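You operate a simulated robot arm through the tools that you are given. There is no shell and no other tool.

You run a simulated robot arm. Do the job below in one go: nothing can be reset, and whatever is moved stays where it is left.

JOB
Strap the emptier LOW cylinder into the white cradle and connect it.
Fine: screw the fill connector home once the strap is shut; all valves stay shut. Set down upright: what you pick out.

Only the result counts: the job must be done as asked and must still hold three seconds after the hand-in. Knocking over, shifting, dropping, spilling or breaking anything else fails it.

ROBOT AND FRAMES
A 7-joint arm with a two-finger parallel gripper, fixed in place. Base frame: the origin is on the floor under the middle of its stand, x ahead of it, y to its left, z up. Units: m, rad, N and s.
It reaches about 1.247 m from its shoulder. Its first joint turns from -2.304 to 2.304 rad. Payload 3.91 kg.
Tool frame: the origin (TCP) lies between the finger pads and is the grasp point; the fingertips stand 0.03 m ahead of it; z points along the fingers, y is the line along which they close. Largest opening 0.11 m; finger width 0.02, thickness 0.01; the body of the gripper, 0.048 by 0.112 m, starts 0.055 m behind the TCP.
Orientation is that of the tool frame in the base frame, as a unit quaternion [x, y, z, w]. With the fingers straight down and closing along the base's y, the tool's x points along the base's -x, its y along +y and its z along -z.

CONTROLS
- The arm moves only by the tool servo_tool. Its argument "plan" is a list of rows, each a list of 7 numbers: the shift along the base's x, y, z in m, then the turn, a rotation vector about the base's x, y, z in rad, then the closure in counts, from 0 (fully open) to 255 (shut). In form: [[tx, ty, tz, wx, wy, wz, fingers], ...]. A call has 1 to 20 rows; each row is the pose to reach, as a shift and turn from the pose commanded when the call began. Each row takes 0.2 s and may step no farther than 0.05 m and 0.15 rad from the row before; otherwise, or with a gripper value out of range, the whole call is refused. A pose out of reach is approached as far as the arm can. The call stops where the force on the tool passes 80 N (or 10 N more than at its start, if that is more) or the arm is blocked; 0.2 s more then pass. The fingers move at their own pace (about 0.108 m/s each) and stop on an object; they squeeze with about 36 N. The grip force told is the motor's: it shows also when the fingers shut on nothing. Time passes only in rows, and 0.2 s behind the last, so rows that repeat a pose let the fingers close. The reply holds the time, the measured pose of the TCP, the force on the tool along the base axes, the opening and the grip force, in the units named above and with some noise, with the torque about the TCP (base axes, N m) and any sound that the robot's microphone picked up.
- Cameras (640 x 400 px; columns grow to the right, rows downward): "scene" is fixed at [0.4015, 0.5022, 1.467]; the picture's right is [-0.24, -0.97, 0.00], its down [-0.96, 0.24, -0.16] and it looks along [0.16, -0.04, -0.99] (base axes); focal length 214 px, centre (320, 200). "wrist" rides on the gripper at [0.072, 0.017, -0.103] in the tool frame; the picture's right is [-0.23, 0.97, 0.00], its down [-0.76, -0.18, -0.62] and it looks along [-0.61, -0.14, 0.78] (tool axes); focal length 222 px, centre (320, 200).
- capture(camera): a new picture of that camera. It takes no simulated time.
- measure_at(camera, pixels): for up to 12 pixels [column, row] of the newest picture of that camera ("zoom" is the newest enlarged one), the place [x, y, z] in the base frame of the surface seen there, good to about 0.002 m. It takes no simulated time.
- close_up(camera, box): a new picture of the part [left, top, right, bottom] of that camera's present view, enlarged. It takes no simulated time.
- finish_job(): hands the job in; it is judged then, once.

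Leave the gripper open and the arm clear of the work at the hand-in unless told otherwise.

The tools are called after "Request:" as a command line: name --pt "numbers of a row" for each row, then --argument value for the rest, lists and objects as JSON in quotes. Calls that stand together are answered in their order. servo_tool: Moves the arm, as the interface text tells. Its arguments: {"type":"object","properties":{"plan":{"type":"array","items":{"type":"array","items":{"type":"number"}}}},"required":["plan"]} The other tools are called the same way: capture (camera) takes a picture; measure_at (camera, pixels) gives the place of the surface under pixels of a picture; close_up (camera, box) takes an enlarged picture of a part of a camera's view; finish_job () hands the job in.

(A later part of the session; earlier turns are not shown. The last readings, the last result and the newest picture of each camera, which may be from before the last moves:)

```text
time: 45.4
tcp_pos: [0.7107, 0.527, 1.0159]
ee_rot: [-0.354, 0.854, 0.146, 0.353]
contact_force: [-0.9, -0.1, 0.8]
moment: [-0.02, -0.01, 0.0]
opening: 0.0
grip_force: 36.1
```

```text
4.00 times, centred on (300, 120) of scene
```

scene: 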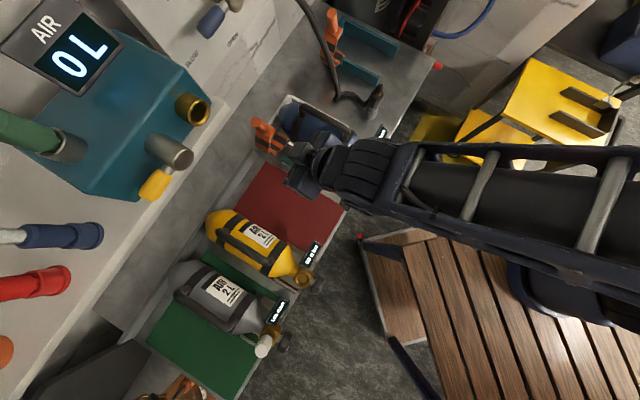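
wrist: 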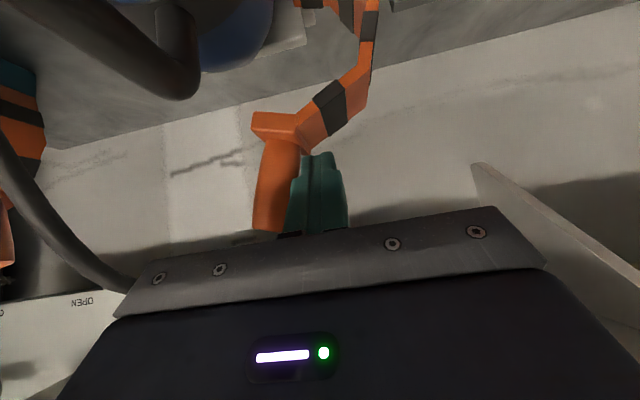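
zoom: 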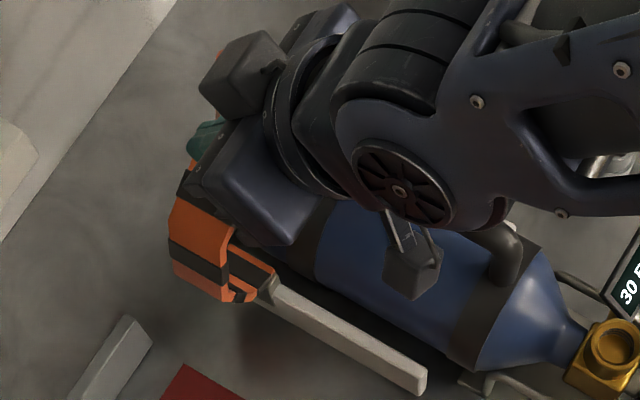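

The strap follows the finger. To keep the camera housing clear of the cylinder's handle for the rest of the sweep, I'll reduce the lean from 45° to 25° while continuing to about 45°.

Request:
servo_tool --pt "-0.0024 -0.0024 0.0081 -0.0823 0.0823 0 255" --pt "-0.0048 -0.0048 0.0161 -0.1645 0.1645 0 255" --pt "-0.0064 -0.008 0.0246 -0.2468 0.2468 0 255" --pt "0.0056 -0.02 0.0227 -0.2468 0.2468 0 255" --pt "0.0151 -0.0296 0.0195 -0.2468 0.2468 0 255" --pt "0.0245 -0.0389 0.0152 -0.2468 0.2468 0 255" --pt "0.0335 -0.0479 0.0097 -0.2468 0.2468 0 255" --pt "0.0421 -0.0565 0.0031 -0.2468 0.2468 0 255" --pt "0.0503 -0.0647 -0.0046 -0.2468 0.2468 0 255"

Request:
capture --camera "wrist"

Request:
close_up --camera "scene" --box '[250, 60, 370, 160]'

```text
time: 47.4
tcp_pos: [0.76, 0.4628, 1.0107]
ee_rot: [-0.374, 0.902, 0.082, 0.2]
contact_force: [-0.1, 0.1, -0.3]
moment: [-0.04, 0.02, -0.03]
opening: 0.0
grip_force: 36.0
```

```text
taken
```

wrist: 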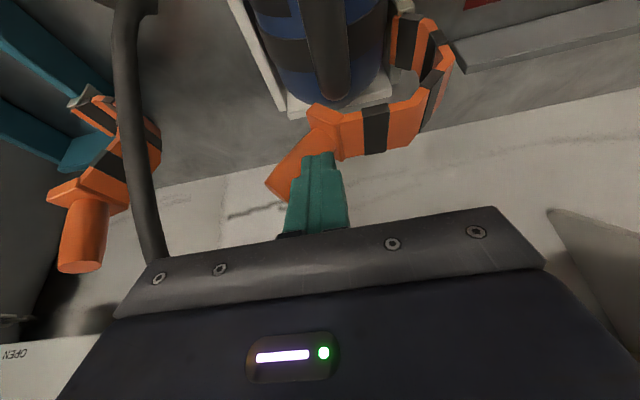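

```text
4.00 times, centred on (310, 110) of scene
```

zoom: 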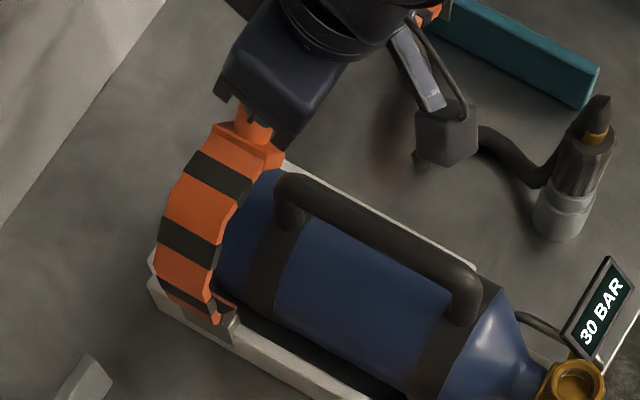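

The strap is at about 45° and clears the cylinder's handle. I'll continue pressing it down to about 15°.

Request:
servo_tool --pt "0.0077 -0.0077 -0.0086 0 0 0 255" --pt "0.0148 -0.0148 -0.0181 0 0 0 255" --pt "0.0214 -0.0214 -0.0285 0 0 0 255" --pt "0.0272 -0.0272 -0.0397 0 0 0 255" --pt "0.0323 -0.0323 -0.0514 0 0 0 255" --pt "0.0367 -0.0367 -0.0639 0 0 0 255" --pt "0.0367 -0.0367 -0.0639 0 0 0 255"

Request:
capture --camera "wrist"

Request:
close_up --camera "scene" --box '[250, 60, 370, 160]'

```text
time: 49.0
tcp_pos: [0.7965, 0.4261, 0.9466]
ee_rot: [-0.374, 0.902, 0.084, 0.2]
contact_force: [0.5, 0.0, 0.1]
moment: [-0.02, 0.0, -0.02]
opening: 0.0001
grip_force: 36.0
```

```text
taken
```

wrist: 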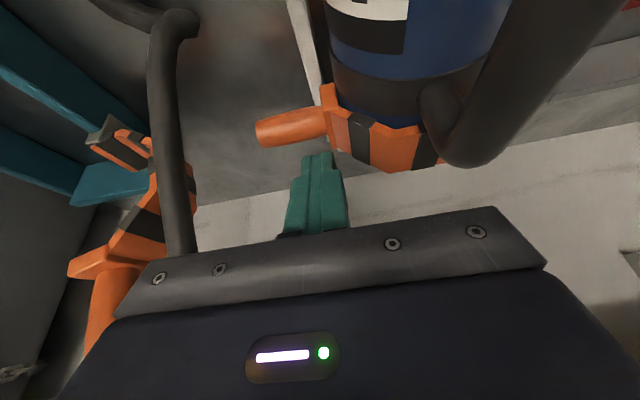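

```text
4.00 times, centred on (310, 110) of scene
```

zoom: 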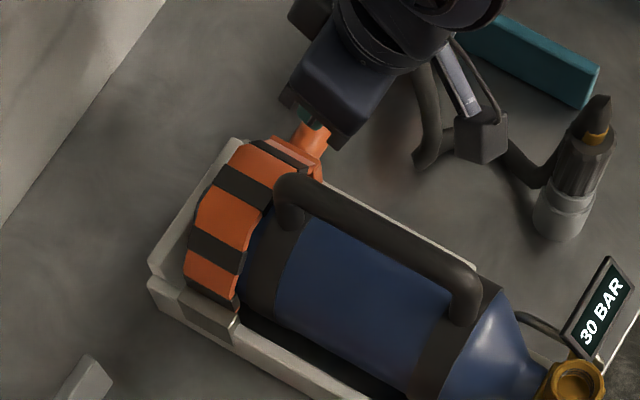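

The strap looks nearly shut. I'll measure its handle height now, compared with the original shut state (z≈0.882 on top).

Request:
measure_at --camera "wrist" --pixels '[[262, 130], [275, 128], [290, 125], [310, 120], [328, 100], [345, 130], [380, 150], [410, 150]]'

Request:
close_up --camera "wrist" --box '[240, 60, 440, 190]'

```text
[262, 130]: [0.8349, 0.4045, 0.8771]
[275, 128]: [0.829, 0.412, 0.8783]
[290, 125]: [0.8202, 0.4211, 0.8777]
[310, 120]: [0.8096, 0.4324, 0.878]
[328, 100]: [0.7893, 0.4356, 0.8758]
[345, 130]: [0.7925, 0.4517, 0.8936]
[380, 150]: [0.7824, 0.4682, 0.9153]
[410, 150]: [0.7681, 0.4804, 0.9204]
```

```text
3.08 times, centred on (340, 125) of wrist
```

zoom: 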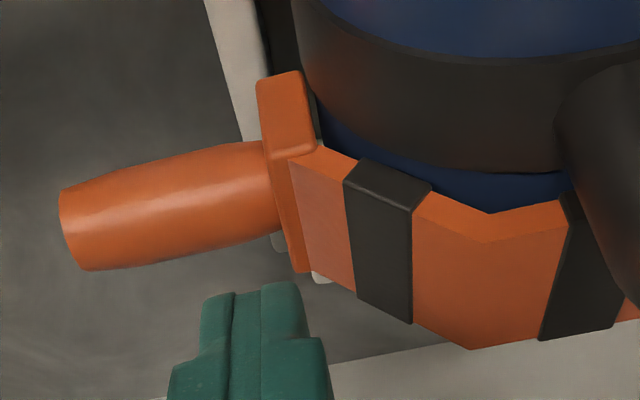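

The strap has dropped to its shut position (handle top ≈0.88, horizontal, same as at the start). I'll press gently down on the handle with the fingertips to be sure it's fully home.

Request:
servo_tool --pt "0.0095 -0.0046 -0.012 0 0 0 255" --pt "0.0095 -0.0046 -0.024 0 0 0 255" --pt "0.0095 -0.0046 -0.033 0 0 0 255" --pt "0.0095 -0.0046 -0.037 0 0 0 255" --pt "0.0095 -0.0046 -0.04 0 0 0 255"

```text
time: 50.2
tcp_pos: [0.8065, 0.4216, 0.9077]
ee_rot: [-0.374, 0.902, 0.084, 0.2]
contact_force: [-5.2, -3.7, 14.0]
moment: [0.09, 0.09, -0.11]
opening: 0.0003
grip_force: 35.6
```

There's contact with 14 N at the expected height. I'll press a little more to make sure it's home and listen for any click.

Request:
servo_tool --pt "0 0 -0.0015 0 0 0 255" --pt "0 0 -0.003 0 0 0 255" --pt "0 0 -0.004 0 0 0 255" --pt "0 0 -0.004 0 0 0 255"

Request:
capture --camera "wrist"

```text
time: 51.2
tcp_pos: [0.8071, 0.4205, 0.9076]
ee_rot: [-0.375, 0.901, 0.084, 0.204]
contact_force: [-9.4, -8.6, 64.3]
moment: [0.56, -0.24, -0.31]
opening: 0.0
grip_force: 36.3
```

```text
taken
```

wrist: 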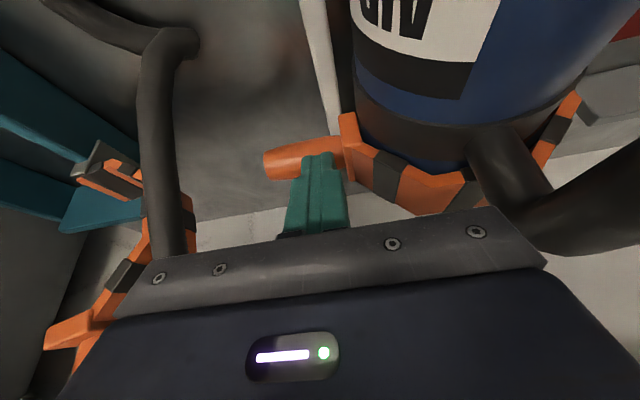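

The strap is solid at its stop (64 N with no further movement). I'll lift off, straighten the hand to vertical, open the fingers and go over the connector for a close look.

Request:
servo_tool --pt "0 0 0.03 0 0 0 255" --pt "-0.005 -0.005 0.06 0 0 0 255" --pt "-0.015 -0.02 0.095 0 0 0 255" --pt "-0.025 -0.05 0.125 -0.1028 0.1028 0 200" --pt "-0.035 -0.085 0.15 -0.2057 0.2057 0 100" --pt "-0.045 -0.12 0.165 -0.3085 0.3085 0 0" --pt "-0.055 -0.155 0.172 -0.3085 0.3085 0 0" --pt "-0.064 -0.1885 0.172 -0.3085 0.3085 0 0" --pt "-0.064 -0.1885 0.172 -0.3085 0.3085 0 0"

Request:
capture --camera "wrist"

Request:
capture --camera "scene"

```text
time: 53.2
tcp_pos: [0.7428, 0.232, 1.0753]
ee_rot: [-0.383, 0.924, -0.001, 0.0]
contact_force: [-0.3, 0.2, -0.1]
moment: [0.02, -0.01, -0.01]
opening: 0.1095
grip_force: 0.1
```

```text
taken
```

wrist: 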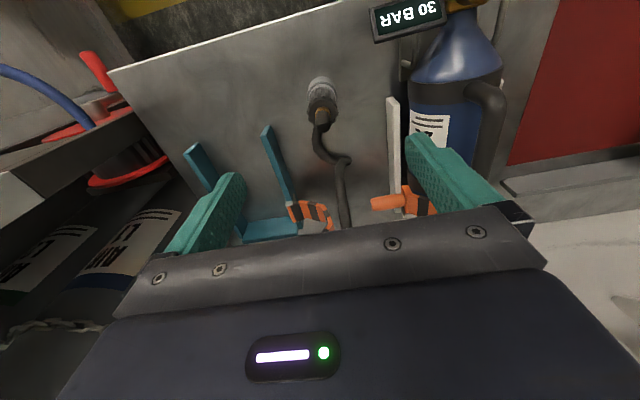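

```text
taken
```

scene: 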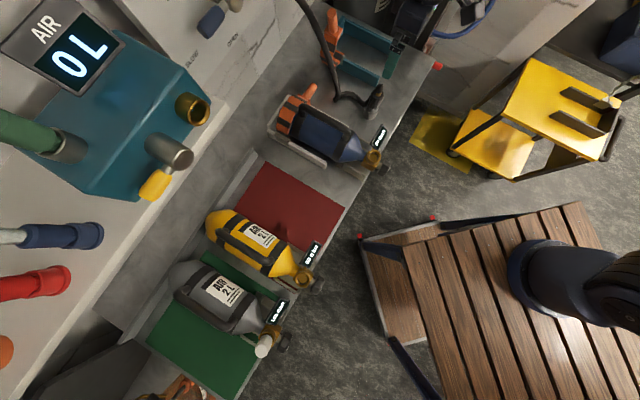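

The strap is over the cylinder in the scene view, and the connector is visible at (322,100) in the wrist view. I'll zoom in on the connector, the port, and the strapped cylinder.

Request:
close_up --camera "wrist" --box '[280, 65, 370, 140]'

Request:
measure_at --camera "zoom" --pixels '[[275, 90], [275, 120], [280, 145], [280, 160], [285, 200], [290, 240], [290, 260], [295, 290], [230, 190], [340, 190], [260, 240], [330, 235]]'

Request:
close_up --camera "scene" --box '[335, 75, 405, 125]'

Request:
close_up --camera "scene" --box '[340, 115, 410, 185]'

Request:
close_up --camera "scene" --box '[255, 75, 395, 185]'

```text
5.33 times, centred on (325, 102) of wrist
```

zoom: 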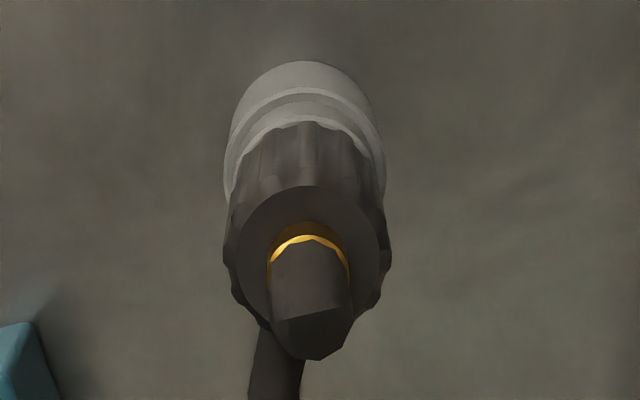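

```text
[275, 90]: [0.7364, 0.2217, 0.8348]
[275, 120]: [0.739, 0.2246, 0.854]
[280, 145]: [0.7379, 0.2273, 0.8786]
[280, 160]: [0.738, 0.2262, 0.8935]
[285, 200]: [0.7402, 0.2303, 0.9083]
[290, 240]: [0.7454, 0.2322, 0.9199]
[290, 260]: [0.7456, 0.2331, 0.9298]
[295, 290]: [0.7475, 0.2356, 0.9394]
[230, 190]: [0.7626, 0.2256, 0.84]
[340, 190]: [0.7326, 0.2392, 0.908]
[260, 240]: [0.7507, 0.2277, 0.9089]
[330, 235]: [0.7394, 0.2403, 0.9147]
```

```text
8.00 times, centred on (370, 100) of scene
```

zoom: 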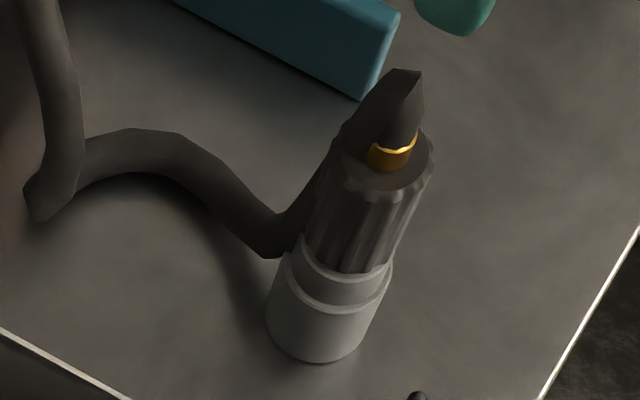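

```text
5.71 times, centred on (375, 150) of scene
```

zoom: 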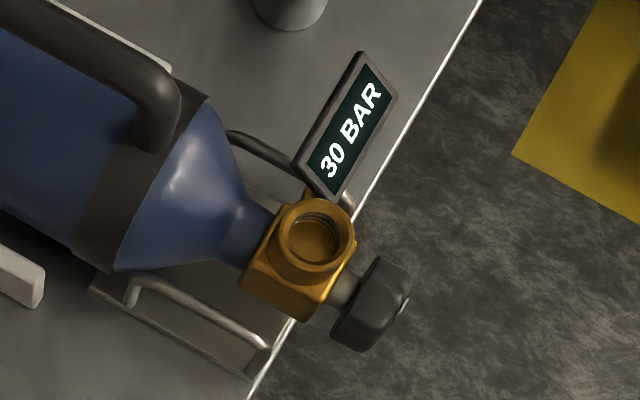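

```text
3.64 times, centred on (325, 130) of scene
```

zoom: 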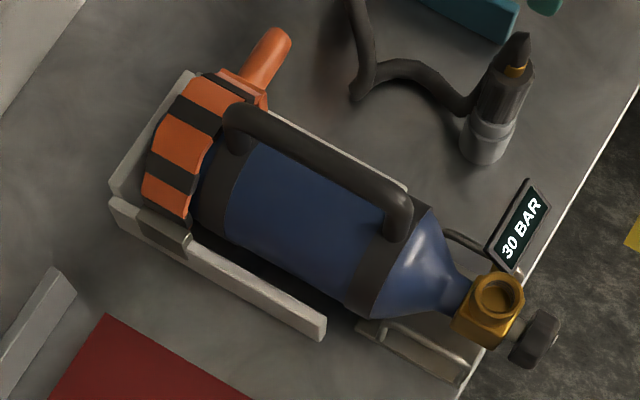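

The strap lies correctly over the cylinder behind its handle. Now I'll find the connector's axis from its sleeve's top face, and the port's centre.

Request:
measure_at --camera "wrist" --pixels '[[322, 100], [310, 110], [335, 110], [322, 92], [322, 82], [309, 105], [336, 104], [322, 122], [320, 128], [322, 78]]'

Request:
close_up --camera "scene" --box '[360, 140, 400, 170]'

Request:
measure_at --camera "zoom" --pixels '[[270, 200], [225, 180], [315, 180], [270, 130], [270, 260], [240, 230], [300, 230], [235, 150], [310, 150], [215, 200], [325, 215], [270, 275]]'

```text
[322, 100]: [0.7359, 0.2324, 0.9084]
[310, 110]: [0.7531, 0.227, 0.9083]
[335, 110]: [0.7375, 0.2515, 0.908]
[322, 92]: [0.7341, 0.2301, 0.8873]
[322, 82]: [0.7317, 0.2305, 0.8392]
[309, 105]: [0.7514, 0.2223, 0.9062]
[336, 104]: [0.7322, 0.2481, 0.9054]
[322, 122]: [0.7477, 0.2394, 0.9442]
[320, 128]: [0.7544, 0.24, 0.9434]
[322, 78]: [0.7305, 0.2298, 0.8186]
```

```text
13.33 times, centred on (380, 155) of scene
```

zoom: 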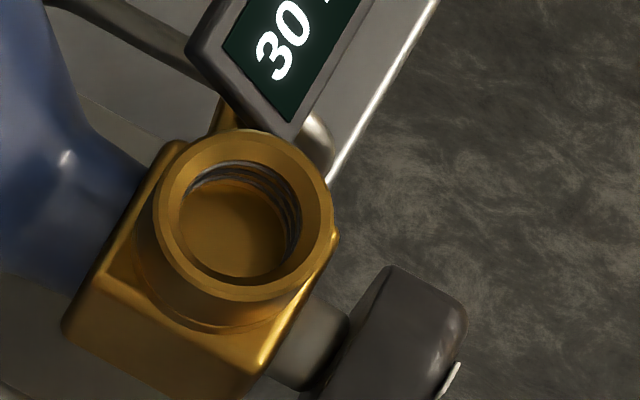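

```text
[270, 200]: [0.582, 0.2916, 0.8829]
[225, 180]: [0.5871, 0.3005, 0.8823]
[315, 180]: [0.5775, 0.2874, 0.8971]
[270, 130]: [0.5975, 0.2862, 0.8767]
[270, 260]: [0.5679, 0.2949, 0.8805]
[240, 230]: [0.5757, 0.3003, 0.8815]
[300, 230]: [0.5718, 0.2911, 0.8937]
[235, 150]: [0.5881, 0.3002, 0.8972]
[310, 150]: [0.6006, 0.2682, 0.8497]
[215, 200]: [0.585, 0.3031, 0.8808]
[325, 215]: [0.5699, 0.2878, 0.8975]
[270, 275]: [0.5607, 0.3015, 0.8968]
```

Connector axis is at about (0.748, 0.240): sleeve z 0.854–0.908, hose fold top 0.944. Port centre is about (0.5744, 0.3035), rim z=0.897. I'll descend with open fingers around the sleeve, stopping at TCP z=0.895 so the palm stays above the hose fold.

Request:
servo_tool --pt "0.002 0.003 -0.04 0 0 0 0" --pt "0.004 0.006 -0.08 0 0 0 0" --pt "0.0055 0.0082 -0.12 0 0 0 0" --pt "0.0055 0.0082 -0.15 0 0 0 0" --pt "0.0055 0.0082 -0.15 0 0 0 0"

Request:
capture --camera "wrist"

Request:
close_up --camera "scene" --box '[320, 60, 440, 150]'

```text
time: 54.4
tcp_pos: [0.7486, 0.2408, 0.9258]
ee_rot: [-0.384, 0.923, 0.0, 0.001]
contact_force: [-0.2, -0.5, 0.1]
moment: [-0.05, 0.02, 0.02]
opening: 0.1103
grip_force: 0.0
```

```text
taken
```

wrist: 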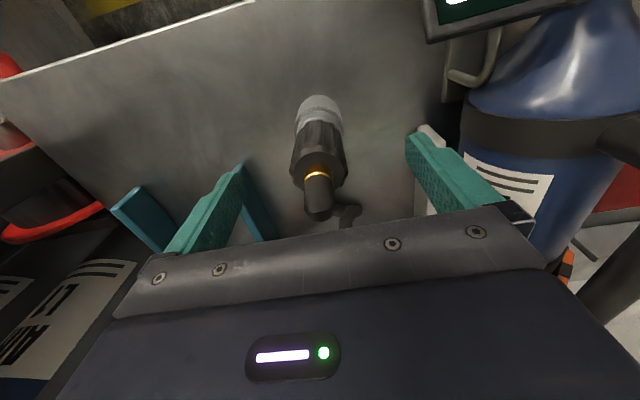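

```text
4.44 times, centred on (380, 105) of scene
```

zoom: 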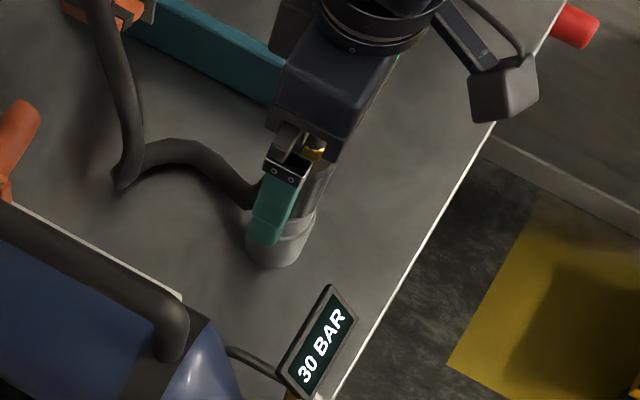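

Request:
close_up --camera "wrist" --box '[270, 80, 370, 220]'

Request:
measure_at --camera "wrist" --pixels '[[293, 165], [346, 165], [319, 150], [319, 120], [319, 105], [305, 165], [335, 165], [300, 115], [340, 115], [318, 205], [238, 170], [412, 140]]'

```text
2.86 times, centred on (320, 150) of wrist
```

zoom: 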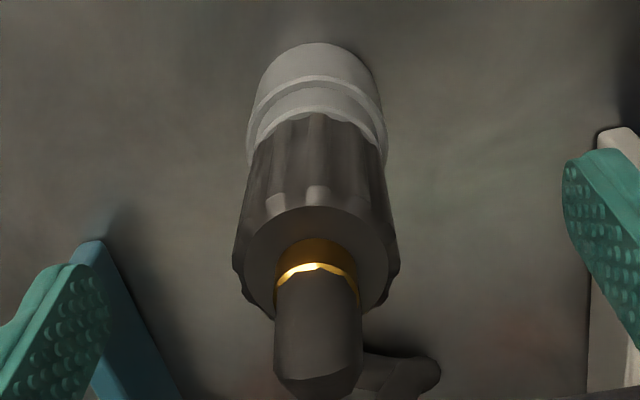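

```text
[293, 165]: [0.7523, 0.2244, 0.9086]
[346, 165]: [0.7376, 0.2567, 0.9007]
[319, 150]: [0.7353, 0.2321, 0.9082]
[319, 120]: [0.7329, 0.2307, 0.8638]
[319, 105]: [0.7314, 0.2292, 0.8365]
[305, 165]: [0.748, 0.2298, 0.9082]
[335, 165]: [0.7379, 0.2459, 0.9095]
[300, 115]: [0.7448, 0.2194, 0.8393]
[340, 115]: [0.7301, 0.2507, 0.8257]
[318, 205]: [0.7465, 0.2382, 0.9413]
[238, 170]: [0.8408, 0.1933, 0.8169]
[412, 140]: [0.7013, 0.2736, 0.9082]
```

The connector is centred to within about 1 mm. I'll go down the last 3 cm and close on the sleeve.

Request:
servo_tool --pt "0.0004 0.001 -0.015 0 0 0 0" --pt "0.0004 0.001 -0.031 0 0 0 0" --pt "0.0004 0.001 -0.031 0 0 0 0" --pt "0.0004 0.001 -0.031 0 0 0 255" --pt "0.0004 0.001 -0.031 0 0 0 255" --pt "0.0004 0.001 -0.031 0 0 0 255" --pt "0.0004 0.001 -0.031 0 0 0 255"

Request:
capture --camera "wrist"

Request:
close_up --camera "scene" --box '[320, 60, 440, 150]'

```text
time: 56.0
tcp_pos: [0.7502, 0.2406, 0.8929]
ee_rot: [-0.382, 0.924, 0.0, 0.0]
contact_force: [9.8, -8.4, 2.8]
moment: [-0.06, -0.01, -0.03]
opening: 0.037
grip_force: 35.1
```

```text
taken
```

wrist: 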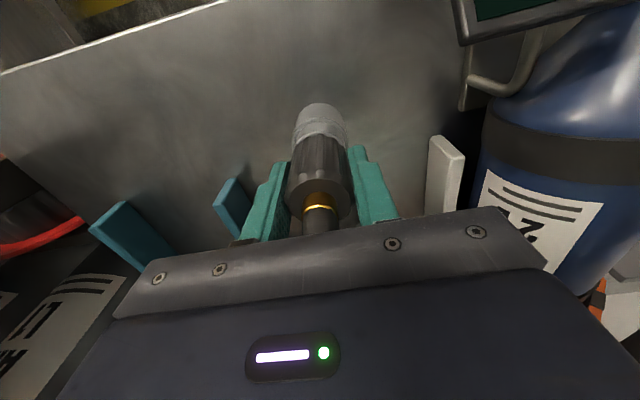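

```text
4.44 times, centred on (380, 105) of scene
```

zoom: 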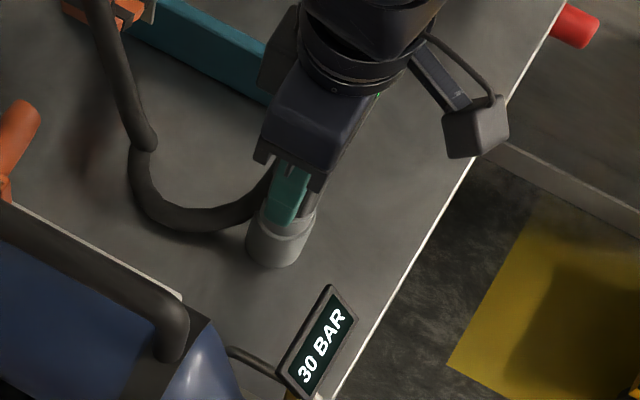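

I have the sleeve (opening 0.037). The side force (~13 N toward +s) says the connector's axis is about 1 mm further right. I'll shift 1 mm to relieve that, then lift gently.

Request:
servo_tool --pt "0.0008 -0.0008 0 0 0 0 255" --pt "0.0008 -0.0008 0 0 0 0 255" --pt "0.0008 -0.0008 0.003 0 0 0 255" --pt "0.0008 -0.0008 0.008 0 0 0 255" --pt "0.0008 -0.0008 0.014 0 0 0 255" --pt "0.0008 -0.0008 0.014 0 0 0 255"

Request:
capture --camera "wrist"

```text
time: 57.4
tcp_pos: [0.7491, 0.2413, 0.9083]
ee_rot: [-0.384, 0.923, 0.0, 0.0]
contact_force: [0.8, 0.2, -2.0]
moment: [-0.01, -0.03, 0.02]
opening: 0.037
grip_force: 36.3
```

```text
taken
```

wrist: 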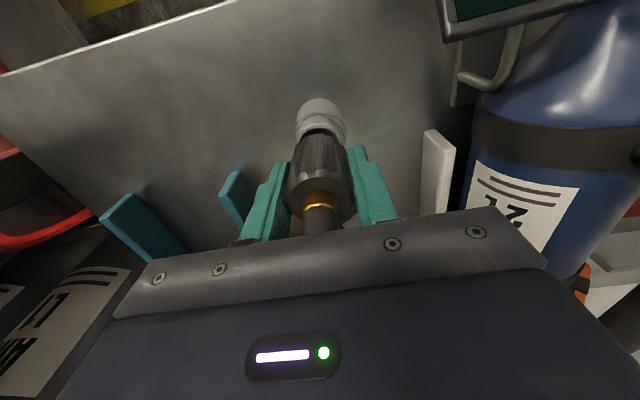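

It lifts out of the grey parking socket freely (about 2 N). I'll raise it to z≈1.00 and look at the nose and the hose.

Request:
servo_tool --pt "0 0 0.015 0 0 0 255" --pt "0 0 0.035 0 0 0 255" --pt "0 0 0.055 0 0 0 255" --pt "0 0 0.075 0 0 0 255" --pt "0 0 0.095 0 0 0 255" --pt "0 0 0.11 0 0 0 255" --pt "0 0 0.11 0 0 0 255"

Request:
capture --camera "wrist"

Request:
capture --camera "scene"

Request:
close_up --camera "wrist" --box '[260, 80, 390, 230]'

```text
time: 59.0
tcp_pos: [0.7493, 0.2402, 1.0175]
ee_rot: [-0.383, 0.924, 0.0, 0.0]
contact_force: [-1.1, 0.3, -1.3]
moment: [0.02, 0.0, -0.02]
opening: 0.037
grip_force: 36.4
```

```text
taken
```

wrist: 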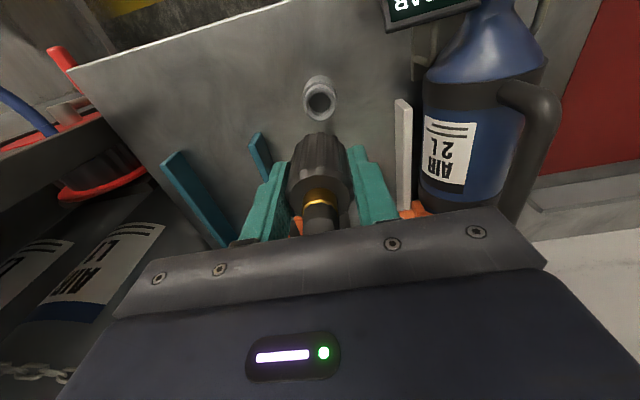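

```text
taken
```

scene: 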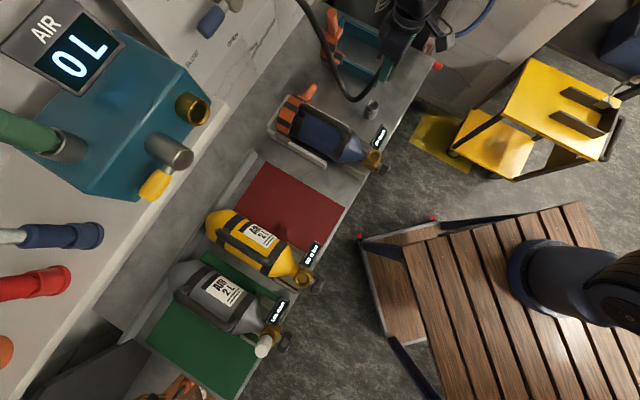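

```text
2.67 times, centred on (325, 155) of wrist
```

zoom: 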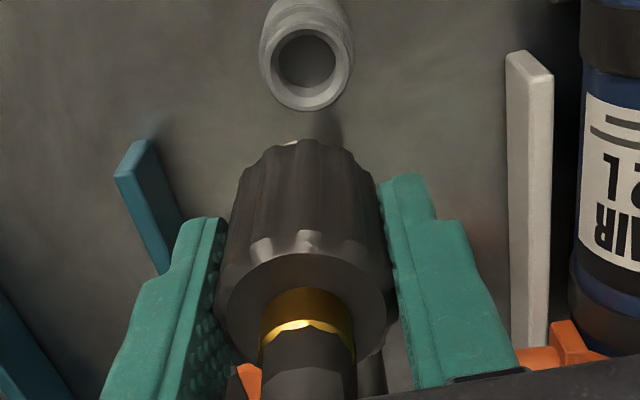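

The grey parking socket is visible at (320,97) below. I'll measure its rim to calibrate the connector's seating height and my measurement offsets.

Request:
close_up --camera "wrist" --box '[295, 70, 345, 125]'

Request:
measure_at --camera "zoom" --pixels '[[220, 230], [410, 235], [315, 150], [320, 330], [315, 240], [260, 170], [370, 175], [260, 300], [380, 300], [310, 120]]'

```text
7.27 times, centred on (320, 98) of wrist
```

zoom: 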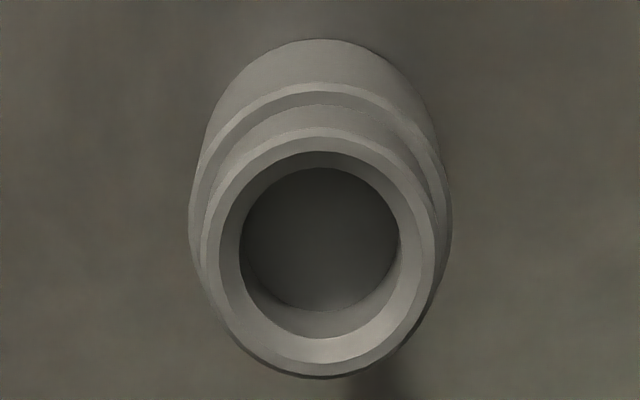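

```text
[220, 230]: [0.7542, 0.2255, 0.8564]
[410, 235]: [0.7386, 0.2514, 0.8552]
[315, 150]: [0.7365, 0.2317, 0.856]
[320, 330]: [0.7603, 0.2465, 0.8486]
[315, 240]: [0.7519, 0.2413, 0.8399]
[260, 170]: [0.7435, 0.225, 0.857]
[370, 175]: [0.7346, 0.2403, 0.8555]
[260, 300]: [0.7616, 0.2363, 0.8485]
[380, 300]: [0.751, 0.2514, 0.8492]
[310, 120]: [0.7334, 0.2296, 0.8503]
```

Socket rim is z≈0.856 versus the port rim at z≈0.897, so the parked TCP height of 0.894 corresponds to about 0.935 when seated in the port. I'll zoom into the scene view to see the nose below the fingers.

Request:
close_up --camera "scene" --box '[340, 30, 430, 120]'

```text
4.44 times, centred on (385, 75) of scene
```

zoom: 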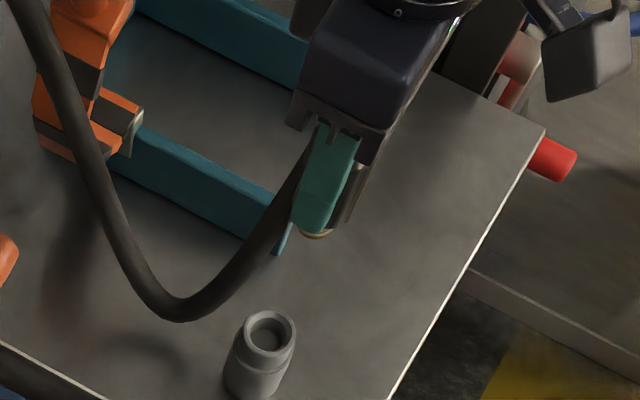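

The brass nose tip is visible just below the fingers. I'll measure the sleeve relative to the TCP to get the connector's axis offset in the hand.

Request:
measure_at --camera "wrist" --pixels '[[319, 150], [319, 165], [319, 175], [319, 182], [295, 190], [345, 188], [300, 186], [338, 184], [319, 135], [310, 184], [330, 182]]'

```text
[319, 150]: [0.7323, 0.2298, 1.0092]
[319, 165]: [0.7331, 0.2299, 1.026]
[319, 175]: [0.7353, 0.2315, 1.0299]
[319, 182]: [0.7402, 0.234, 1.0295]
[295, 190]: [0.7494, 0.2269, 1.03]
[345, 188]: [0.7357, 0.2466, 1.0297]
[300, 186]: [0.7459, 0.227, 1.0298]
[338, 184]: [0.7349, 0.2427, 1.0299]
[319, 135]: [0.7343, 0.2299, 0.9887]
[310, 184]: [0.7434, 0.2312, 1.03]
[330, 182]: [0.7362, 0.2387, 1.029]
```

The connector axis matches the TCP within about 1 mm. I'll carry it at z≈1.06 to above the port (0.575, 0.304). There the port should appear at the same wrist pixel (320,105) as the socket does now, which gives me a visual alignment check.

Request:
servo_tool --pt "0 0 0.02 0 0 0 255" --pt "-0.01 0.004 0.041 0 0 0 255" --pt "-0.03 0.011 0.041 0 0 0 255" --pt "-0.055 0.02 0.041 0 0 0 255" --pt "-0.08 0.029 0.041 0 0 0 255" --pt "-0.105 0.039 0.041 0 0 0 255" --pt "-0.13 0.048 0.041 0 0 0 255" --pt "-0.155 0.057 0.041 0 0 0 255" --pt "-0.168 0.062 0.041 0 0 0 255" --pt "-0.1742 0.064 0.041 0 0 0 255" --pt "-0.1742 0.064 0.041 0 0 0 255"

Request:
capture --camera "wrist"

Request:
capture --camera "scene"

Request:
close_up --camera "wrist" --box '[270, 60, 370, 140]'

```text
time: 61.4
tcp_pos: [0.5759, 0.3052, 1.0591]
ee_rot: [-0.383, 0.924, 0.0, 0.0]
contact_force: [-0.6, 0.0, -1.8]
moment: [0.0, 0.02, 0.0]
opening: 0.0373
grip_force: 35.4
```

```text
taken
```

wrist: 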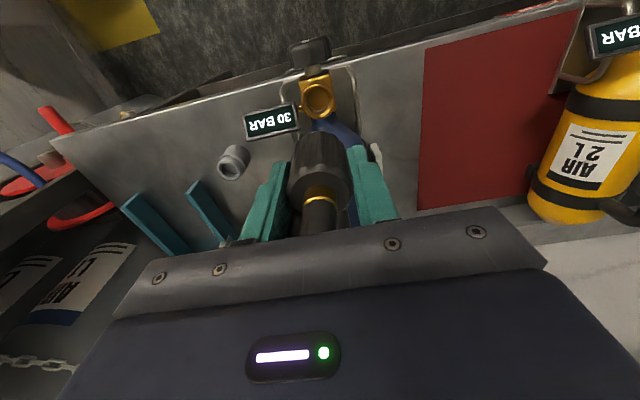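

```text
taken
```

scene: 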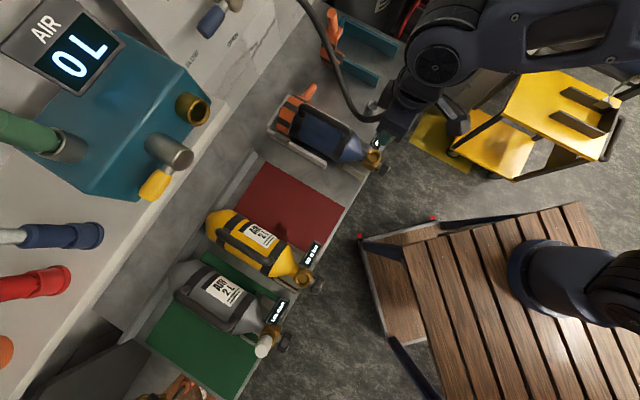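

```text
5.00 times, centred on (320, 100) of wrist
```

zoom: 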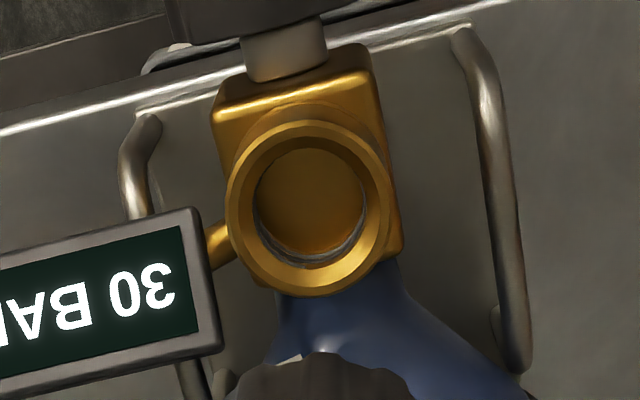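

The port appears at about (318,101.6) instead of (320.3,104.9), suggesting the port is ~4 mm nearer the robot and ~2 mm to the right of the connector axis. I'll cross-check by measuring rim points in this view.

Request:
measure_at --camera "zoom" --pixels '[[238, 215], [382, 205], [310, 130], [312, 285], [250, 160], [370, 155], [252, 265], [375, 255], [310, 200]]'

Request:
close_up --camera "scene" --box '[350, 90, 430, 170]'

```text
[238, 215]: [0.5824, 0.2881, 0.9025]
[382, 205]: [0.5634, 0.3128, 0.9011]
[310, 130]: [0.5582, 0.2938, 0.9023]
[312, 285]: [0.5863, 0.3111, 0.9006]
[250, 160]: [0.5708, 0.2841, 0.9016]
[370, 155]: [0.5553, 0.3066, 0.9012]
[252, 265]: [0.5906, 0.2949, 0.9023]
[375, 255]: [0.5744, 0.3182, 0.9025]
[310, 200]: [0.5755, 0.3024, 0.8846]
```

```text
5.00 times, centred on (390, 130) of scene
```

zoom: 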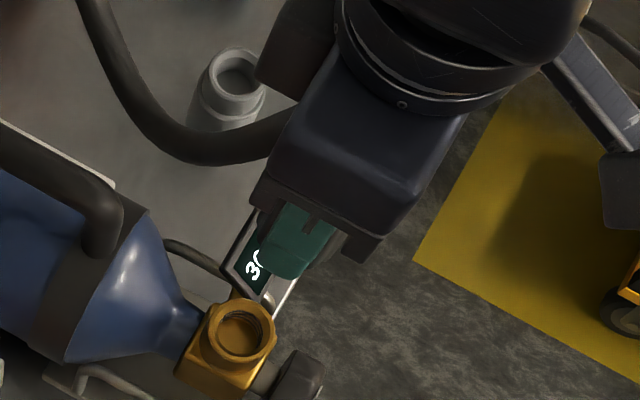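

Both checks agree: the port axis is at TCP t≈0.619, s≈0.1927. I'll correct by (−1.8, −3.9) mm and re-check the alignment.

Request:
servo_tool --pt "-0.0018 -0.0039 0 0 0 0 255" --pt "-0.0018 -0.0039 0 0 0 0 255"

Request:
close_up --camera "wrist" --box '[270, 60, 370, 140]'

```text
time: 62.0
tcp_pos: [0.5738, 0.3004, 1.0575]
ee_rot: [-0.383, 0.924, 0.0, 0.0]
contact_force: [0.5, 1.2, -2.6]
moment: [-0.03, -0.02, -0.02]
opening: 0.0372
grip_force: 35.8
```

```text
5.00 times, centred on (320, 100) of wrist
```

zoom: 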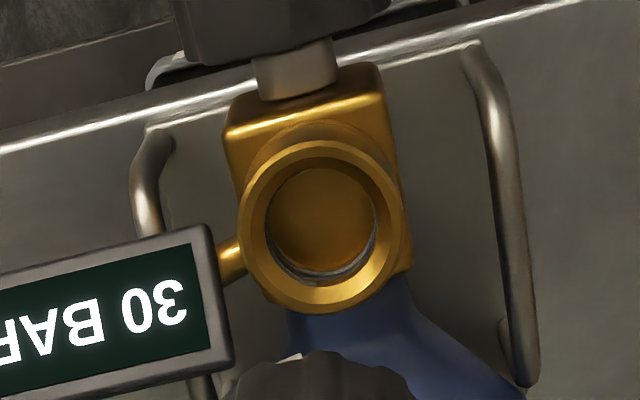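

The port centre is now at (320.3,105.6), a match. I'll descend to about 1.5 cm above seating height and check.

Request:
servo_tool --pt "0 0 -0.025 0 0 0 255" --pt "0 0 -0.05 0 0 0 255" --pt "0 0 -0.075 0 0 0 255" --pt "0 0 -0.092 0 0 0 255" --pt "0 0 -0.092 0 0 0 255"

Request:
capture --camera "wrist"

Request:
close_up --camera "scene" --box '[350, 110, 420, 180]'

```text
time: 63.2
tcp_pos: [0.574, 0.3019, 0.9673]
ee_rot: [-0.384, 0.924, -0.001, 0.0]
contact_force: [0.5, 0.7, -1.3]
moment: [-0.04, -0.02, -0.01]
opening: 0.0373
grip_force: 35.7
```

```text
taken
```

wrist: 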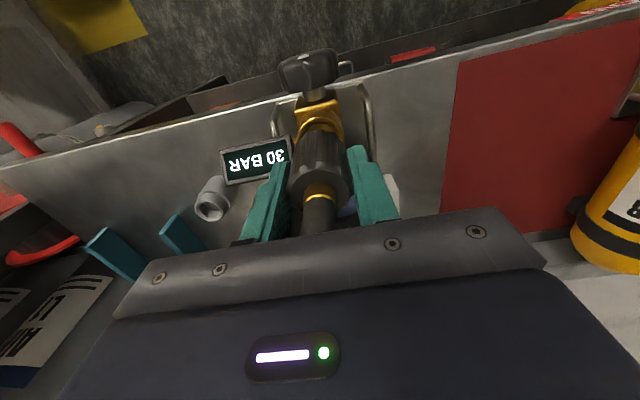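

```text
5.71 times, centred on (385, 145) of scene
```

zoom: 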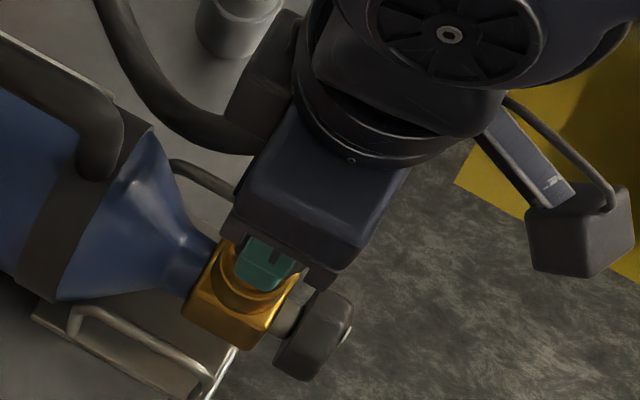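

Request:
close_up --camera "wrist" --box '[210, 70, 390, 220]'

Request:
measure_at --camera "zoom" --pixels '[[60, 230], [100, 250], [170, 200], [185, 185], [130, 220], [55, 290], [160, 260], [215, 330], [225, 270], [310, 180], [330, 150], [290, 190]]'

```text
2.67 times, centred on (300, 145) of wrist
```

zoom: 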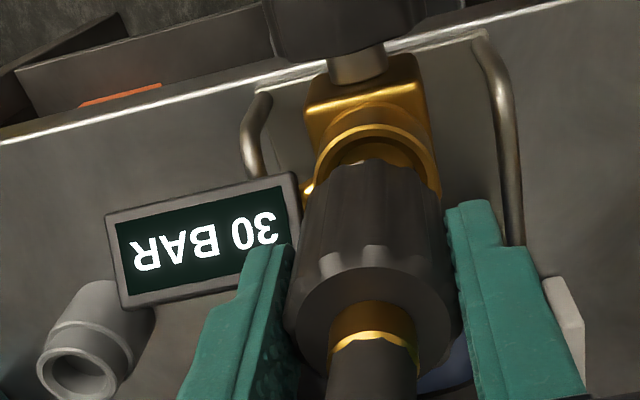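

```text
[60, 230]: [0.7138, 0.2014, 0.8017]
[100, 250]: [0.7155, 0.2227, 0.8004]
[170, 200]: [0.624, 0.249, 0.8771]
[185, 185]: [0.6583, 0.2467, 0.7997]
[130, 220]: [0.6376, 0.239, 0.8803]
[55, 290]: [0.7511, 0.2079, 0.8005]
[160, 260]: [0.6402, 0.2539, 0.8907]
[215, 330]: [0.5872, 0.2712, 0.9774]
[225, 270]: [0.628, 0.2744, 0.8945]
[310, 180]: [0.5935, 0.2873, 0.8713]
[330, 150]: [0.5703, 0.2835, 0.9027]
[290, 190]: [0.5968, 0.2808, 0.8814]
```

The display's near end is at s≈0.222, z 0.88–0.895, just outside the finger. The tips will be around z≈0.908 at seating, so that's clear, but I'll watch it. I'll lower slowly until the nose meets the port.

Request:
servo_tool --pt "0 0 -0.005 0 0 0 255" --pt "0 0 -0.01 0 0 0 255" --pt "0 0 -0.015 0 0 0 255" --pt "0 0 -0.018 0 0 0 255" --pt "0 0 -0.018 0 0 0 255"

```text
time: 64.4
tcp_pos: [0.5737, 0.3019, 0.9487]
ee_rot: [-0.384, 0.924, 0.0, 0.002]
contact_force: [-1.0, 4.5, 12.4]
moment: [0.16, 0.31, -0.01]
opening: 0.037
grip_force: 35.9
```

Contact at TCP z≈0.949 with 12 N, about 1 cm above the expected home height. That fits the nose resting on the thread start. I'll take a close look before turning.

Request:
close_up --camera "wrist" --box '[270, 60, 370, 180]'

Request:
close_up --camera "scene" --box '[360, 135, 400, 170]'

```text
3.33 times, centred on (320, 120) of wrist
```

zoom: 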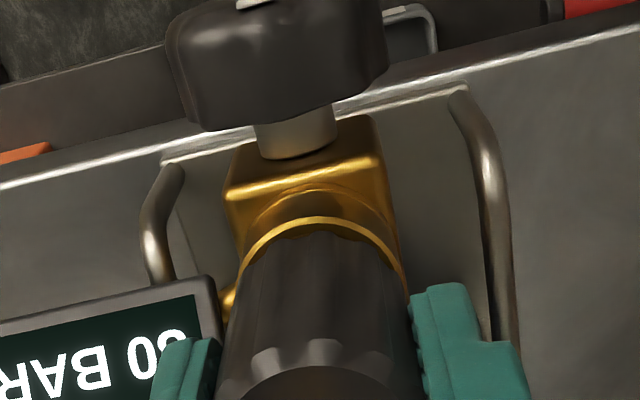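

```text
11.43 times, centred on (380, 152) of scene
```

zoom: 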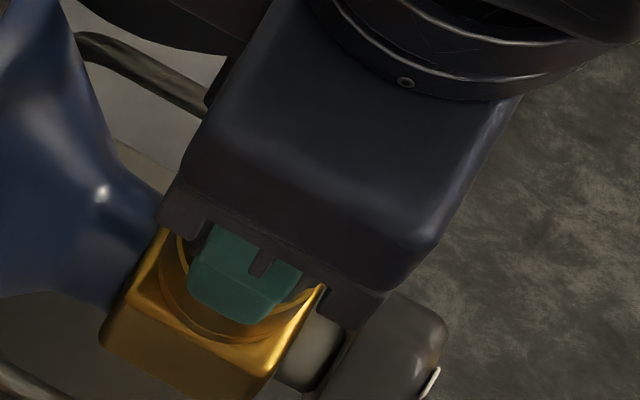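

The sleeve and port rim look coaxial sideways. The force and moment suggest contact on the near-left side, so I'll lift 5 mm, nudge 1.5 mm away and 1 mm left, and lower again to compare.

Request:
servo_tool --pt "0 0 0.006 0 0 0 255" --pt "0.0004 0.0018 0.006 0 0 0 255" --pt "0.0004 0.0018 0.003 0 0 0 255" --pt "0.0004 0.0018 0.0 0 0 0 255" --pt "0.0004 0.0018 0.0 0 0 0 255"

```text
time: 65.6
tcp_pos: [0.5737, 0.3025, 0.9498]
ee_rot: [-0.384, 0.923, -0.001, 0.0]
contact_force: [-0.6, 0.2, -2.0]
moment: [0.0, 0.02, 0.04]
opening: 0.037
grip_force: 35.9
```

There's no contact at the same height now, so that nudge helped. I'll continue lowering.

Request:
servo_tool --pt "0 0 -0.003 0 0 0 255" --pt "0 0 -0.006 0 0 0 255" --pt "0 0 -0.006 0 0 0 255"

```text
time: 66.4
tcp_pos: [0.5753, 0.3036, 0.9436]
ee_rot: [-0.384, 0.923, 0.001, 0.001]
contact_force: [1.0, 0.1, 18.3]
moment: [0.37, 0.01, 0.01]
opening: 0.0372
grip_force: 35.9
```

It goes 5 mm deeper now before 18 N of contact, slightly on the far-left side. I'll try a small correction (−1 mm in y) and lower again.

Request:
servo_tool --pt "0 0 0.004 0 0 0 255" --pt "0 -0.001 0.004 0 0 0 255" --pt "0 -0.001 0.001 0 0 0 255" --pt "0 -0.001 -0.001 0 0 0 255" --pt "0 -0.001 -0.001 0 0 0 255"

```text
time: 67.6
tcp_pos: [0.5734, 0.3014, 0.9426]
ee_rot: [-0.383, 0.924, 0.0, 0.0]
contact_force: [-3.2, -0.4, 18.0]
moment: [0.31, 0.07, 0.05]
opening: 0.0374
grip_force: 35.9
```

The contact height repeats at z≈0.943 with small side forces, which is likely the thread start. I'll turn clockwise (negative about z) about 0.9 rad with light down-pressure and watch torque and height.

Request:
servo_tool --pt "0 0 0 0 0 -0.15 255" --pt "0 0 0 0 0 -0.3 255" --pt "0 0 0 0 0 -0.45 255" --pt "0 0 0 0 0 -0.6 255" --pt "0 0 0 0 0 -0.75 255" --pt "0 0 0 0 0 -0.9 255"

```text
time: 69.0
tcp_pos: [0.5756, 0.3007, 0.9412]
ee_rot: [0.058, 0.998, 0.0, 0.0]
contact_force: [0.8, 0.6, 0.2]
moment: [0.02, -0.01, 0.04]
opening: 0.037
grip_force: 36.3
```

The reaction vanished while turning, so the thread is catching and drawing it in. I'll keep turning another 0.9 rad while lowering 3 mm.

Request:
servo_tool --pt "0 0 -0.001 0 0 -0.15 255" --pt "0 0 -0.0015 0 0 -0.3 255" --pt "0 0 -0.002 0 0 -0.45 255" --pt "0 0 -0.0025 0 0 -0.6 255" --pt "0 0 -0.003 0 0 -0.75 255" --pt "0 0 -0.003 0 0 -0.9 255"

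Request:
capture --camera "wrist"

Request:
close_up --camera "scene" --box '[330, 90, 430, 180]'

```text
time: 70.4
tcp_pos: [0.575, 0.3016, 0.9397]
ee_rot: [0.486, 0.874, 0.0, 0.0]
contact_force: [-0.5, 4.7, 11.2]
moment: [0.25, -0.21, 0.06]
opening: 0.0371
grip_force: 36.0
```

```text
taken
```

wrist: 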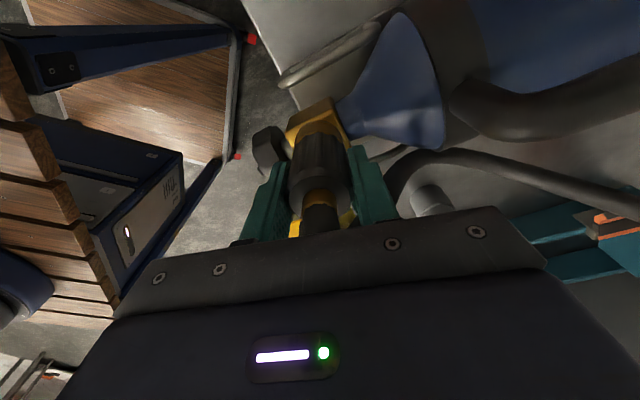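

```text
4.44 times, centred on (380, 135) of scene
```

zoom: 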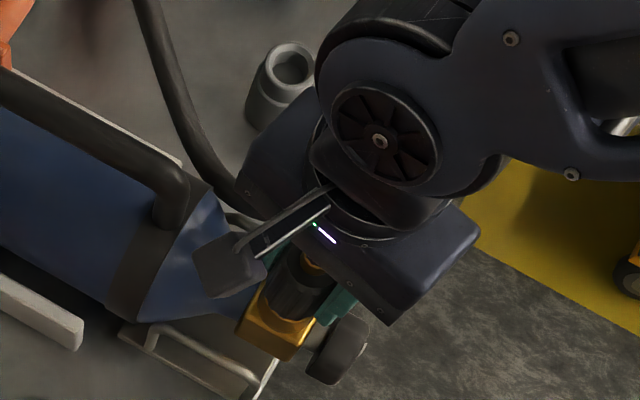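

Yaw is now −58°, z=0.940, with 11 N of reaction. I'll continue turning another 0.9 rad with about the same down-pressure and compare.

Request:
servo_tool --pt "0 0 0 0 0 -0.15 255" --pt "0 0 0 0 0 -0.3 255" --pt "0 0 0 0 0 -0.45 255" --pt "0 0 0 0 0 -0.6 255" --pt "0 0 0 0 0 -0.75 255" --pt "0 0 0 0 0 -0.9 255"

```text
time: 71.8
tcp_pos: [0.5742, 0.3007, 0.9387]
ee_rot: [0.818, 0.575, 0.0, 0.0]
contact_force: [0.2, -0.3, -0.1]
moment: [0.01, -0.04, 0.02]
opening: 0.0371
grip_force: 36.4
```

Again the reaction dropped to zero while turning at constant height, so it's feeding in. I'll continue: lower 2.5 mm and turn 0.75 rad more.

Request:
servo_tool --pt "0 0 -0.001 0 0 -0.15 255" --pt "0 0 -0.0015 0 0 -0.3 255" --pt "0 0 -0.002 0 0 -0.45 255" --pt "0 0 -0.0025 0 0 -0.6 255" --pt "0 0 -0.0025 0 0 -0.75 255"

Request:
capture --camera "wrist"

Request:
close_up --camera "scene" --box '[330, 90, 430, 180]'

```text
time: 73.0
tcp_pos: [0.574, 0.3016, 0.9342]
ee_rot: [0.972, 0.237, -0.001, 0.0]
contact_force: [-0.4, -0.6, -0.8]
moment: [0.02, 0.0, -0.02]
opening: 0.0367
grip_force: 35.7
```

```text
taken
```

wrist: 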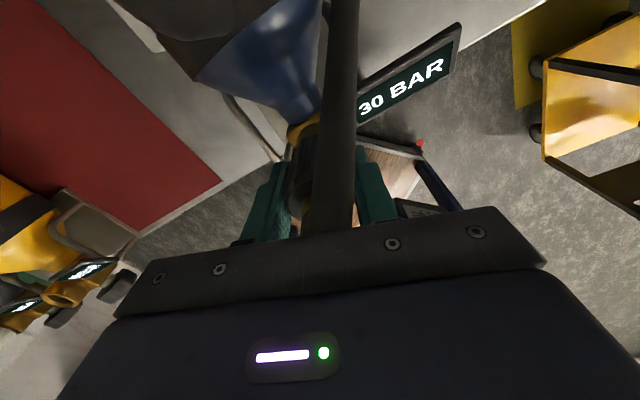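

```text
4.44 times, centred on (380, 135) of scene
```

zoom: 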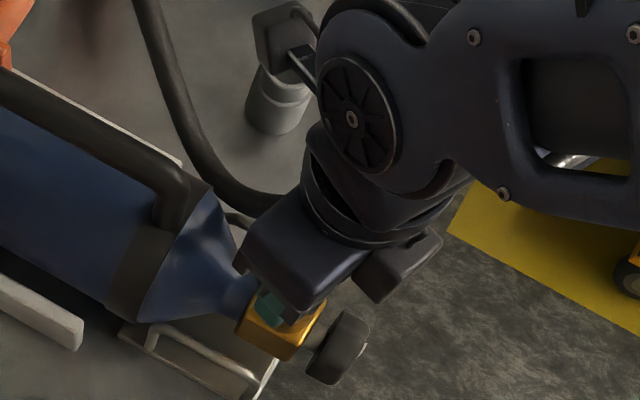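

Height is now 0.934 with no reaction, turned about 198° in total so far. I'll continue 0.45 rad with 2 mm more lowering and look for torque build-up (home).

Request:
servo_tool --pt "0 0 -0.0007 0 0 -0.15 255" --pt "0 0 -0.0014 0 0 -0.3 255" --pt "0 0 -0.002 0 0 -0.45 255" --pt "0 0 -0.002 0 0 -0.45 255"

```text
time: 74.0
tcp_pos: [0.5737, 0.3024, 0.935]
ee_rot: [1.0, 0.013, 0.0, 0.0]
contact_force: [-0.7, 2.7, 8.9]
moment: [0.13, 0.03, -0.06]
opening: 0.0365
grip_force: 36.2
```

There's a vertical reaction of 9 N. I'll keep turning another 0.45 rad at this height to see if it still feeds or whether torque rises.

Request:
servo_tool --pt "0 0 0 0 0 -0.15 255" --pt "0 0 0 0 0 -0.3 255" --pt "0 0 0 0 0 -0.45 255" --pt "0 0 0 0 0 -0.45 255"

```text
time: 75.0
tcp_pos: [0.5728, 0.3023, 0.9349]
ee_rot: [0.991, -0.135, 0.0, -0.001]
contact_force: [-8.7, 0.3, 9.9]
moment: [0.24, 0.71, -0.01]
opening: 0.0363
grip_force: 36.1
out of reach, approached as far as the arm can: row 3, 4
```

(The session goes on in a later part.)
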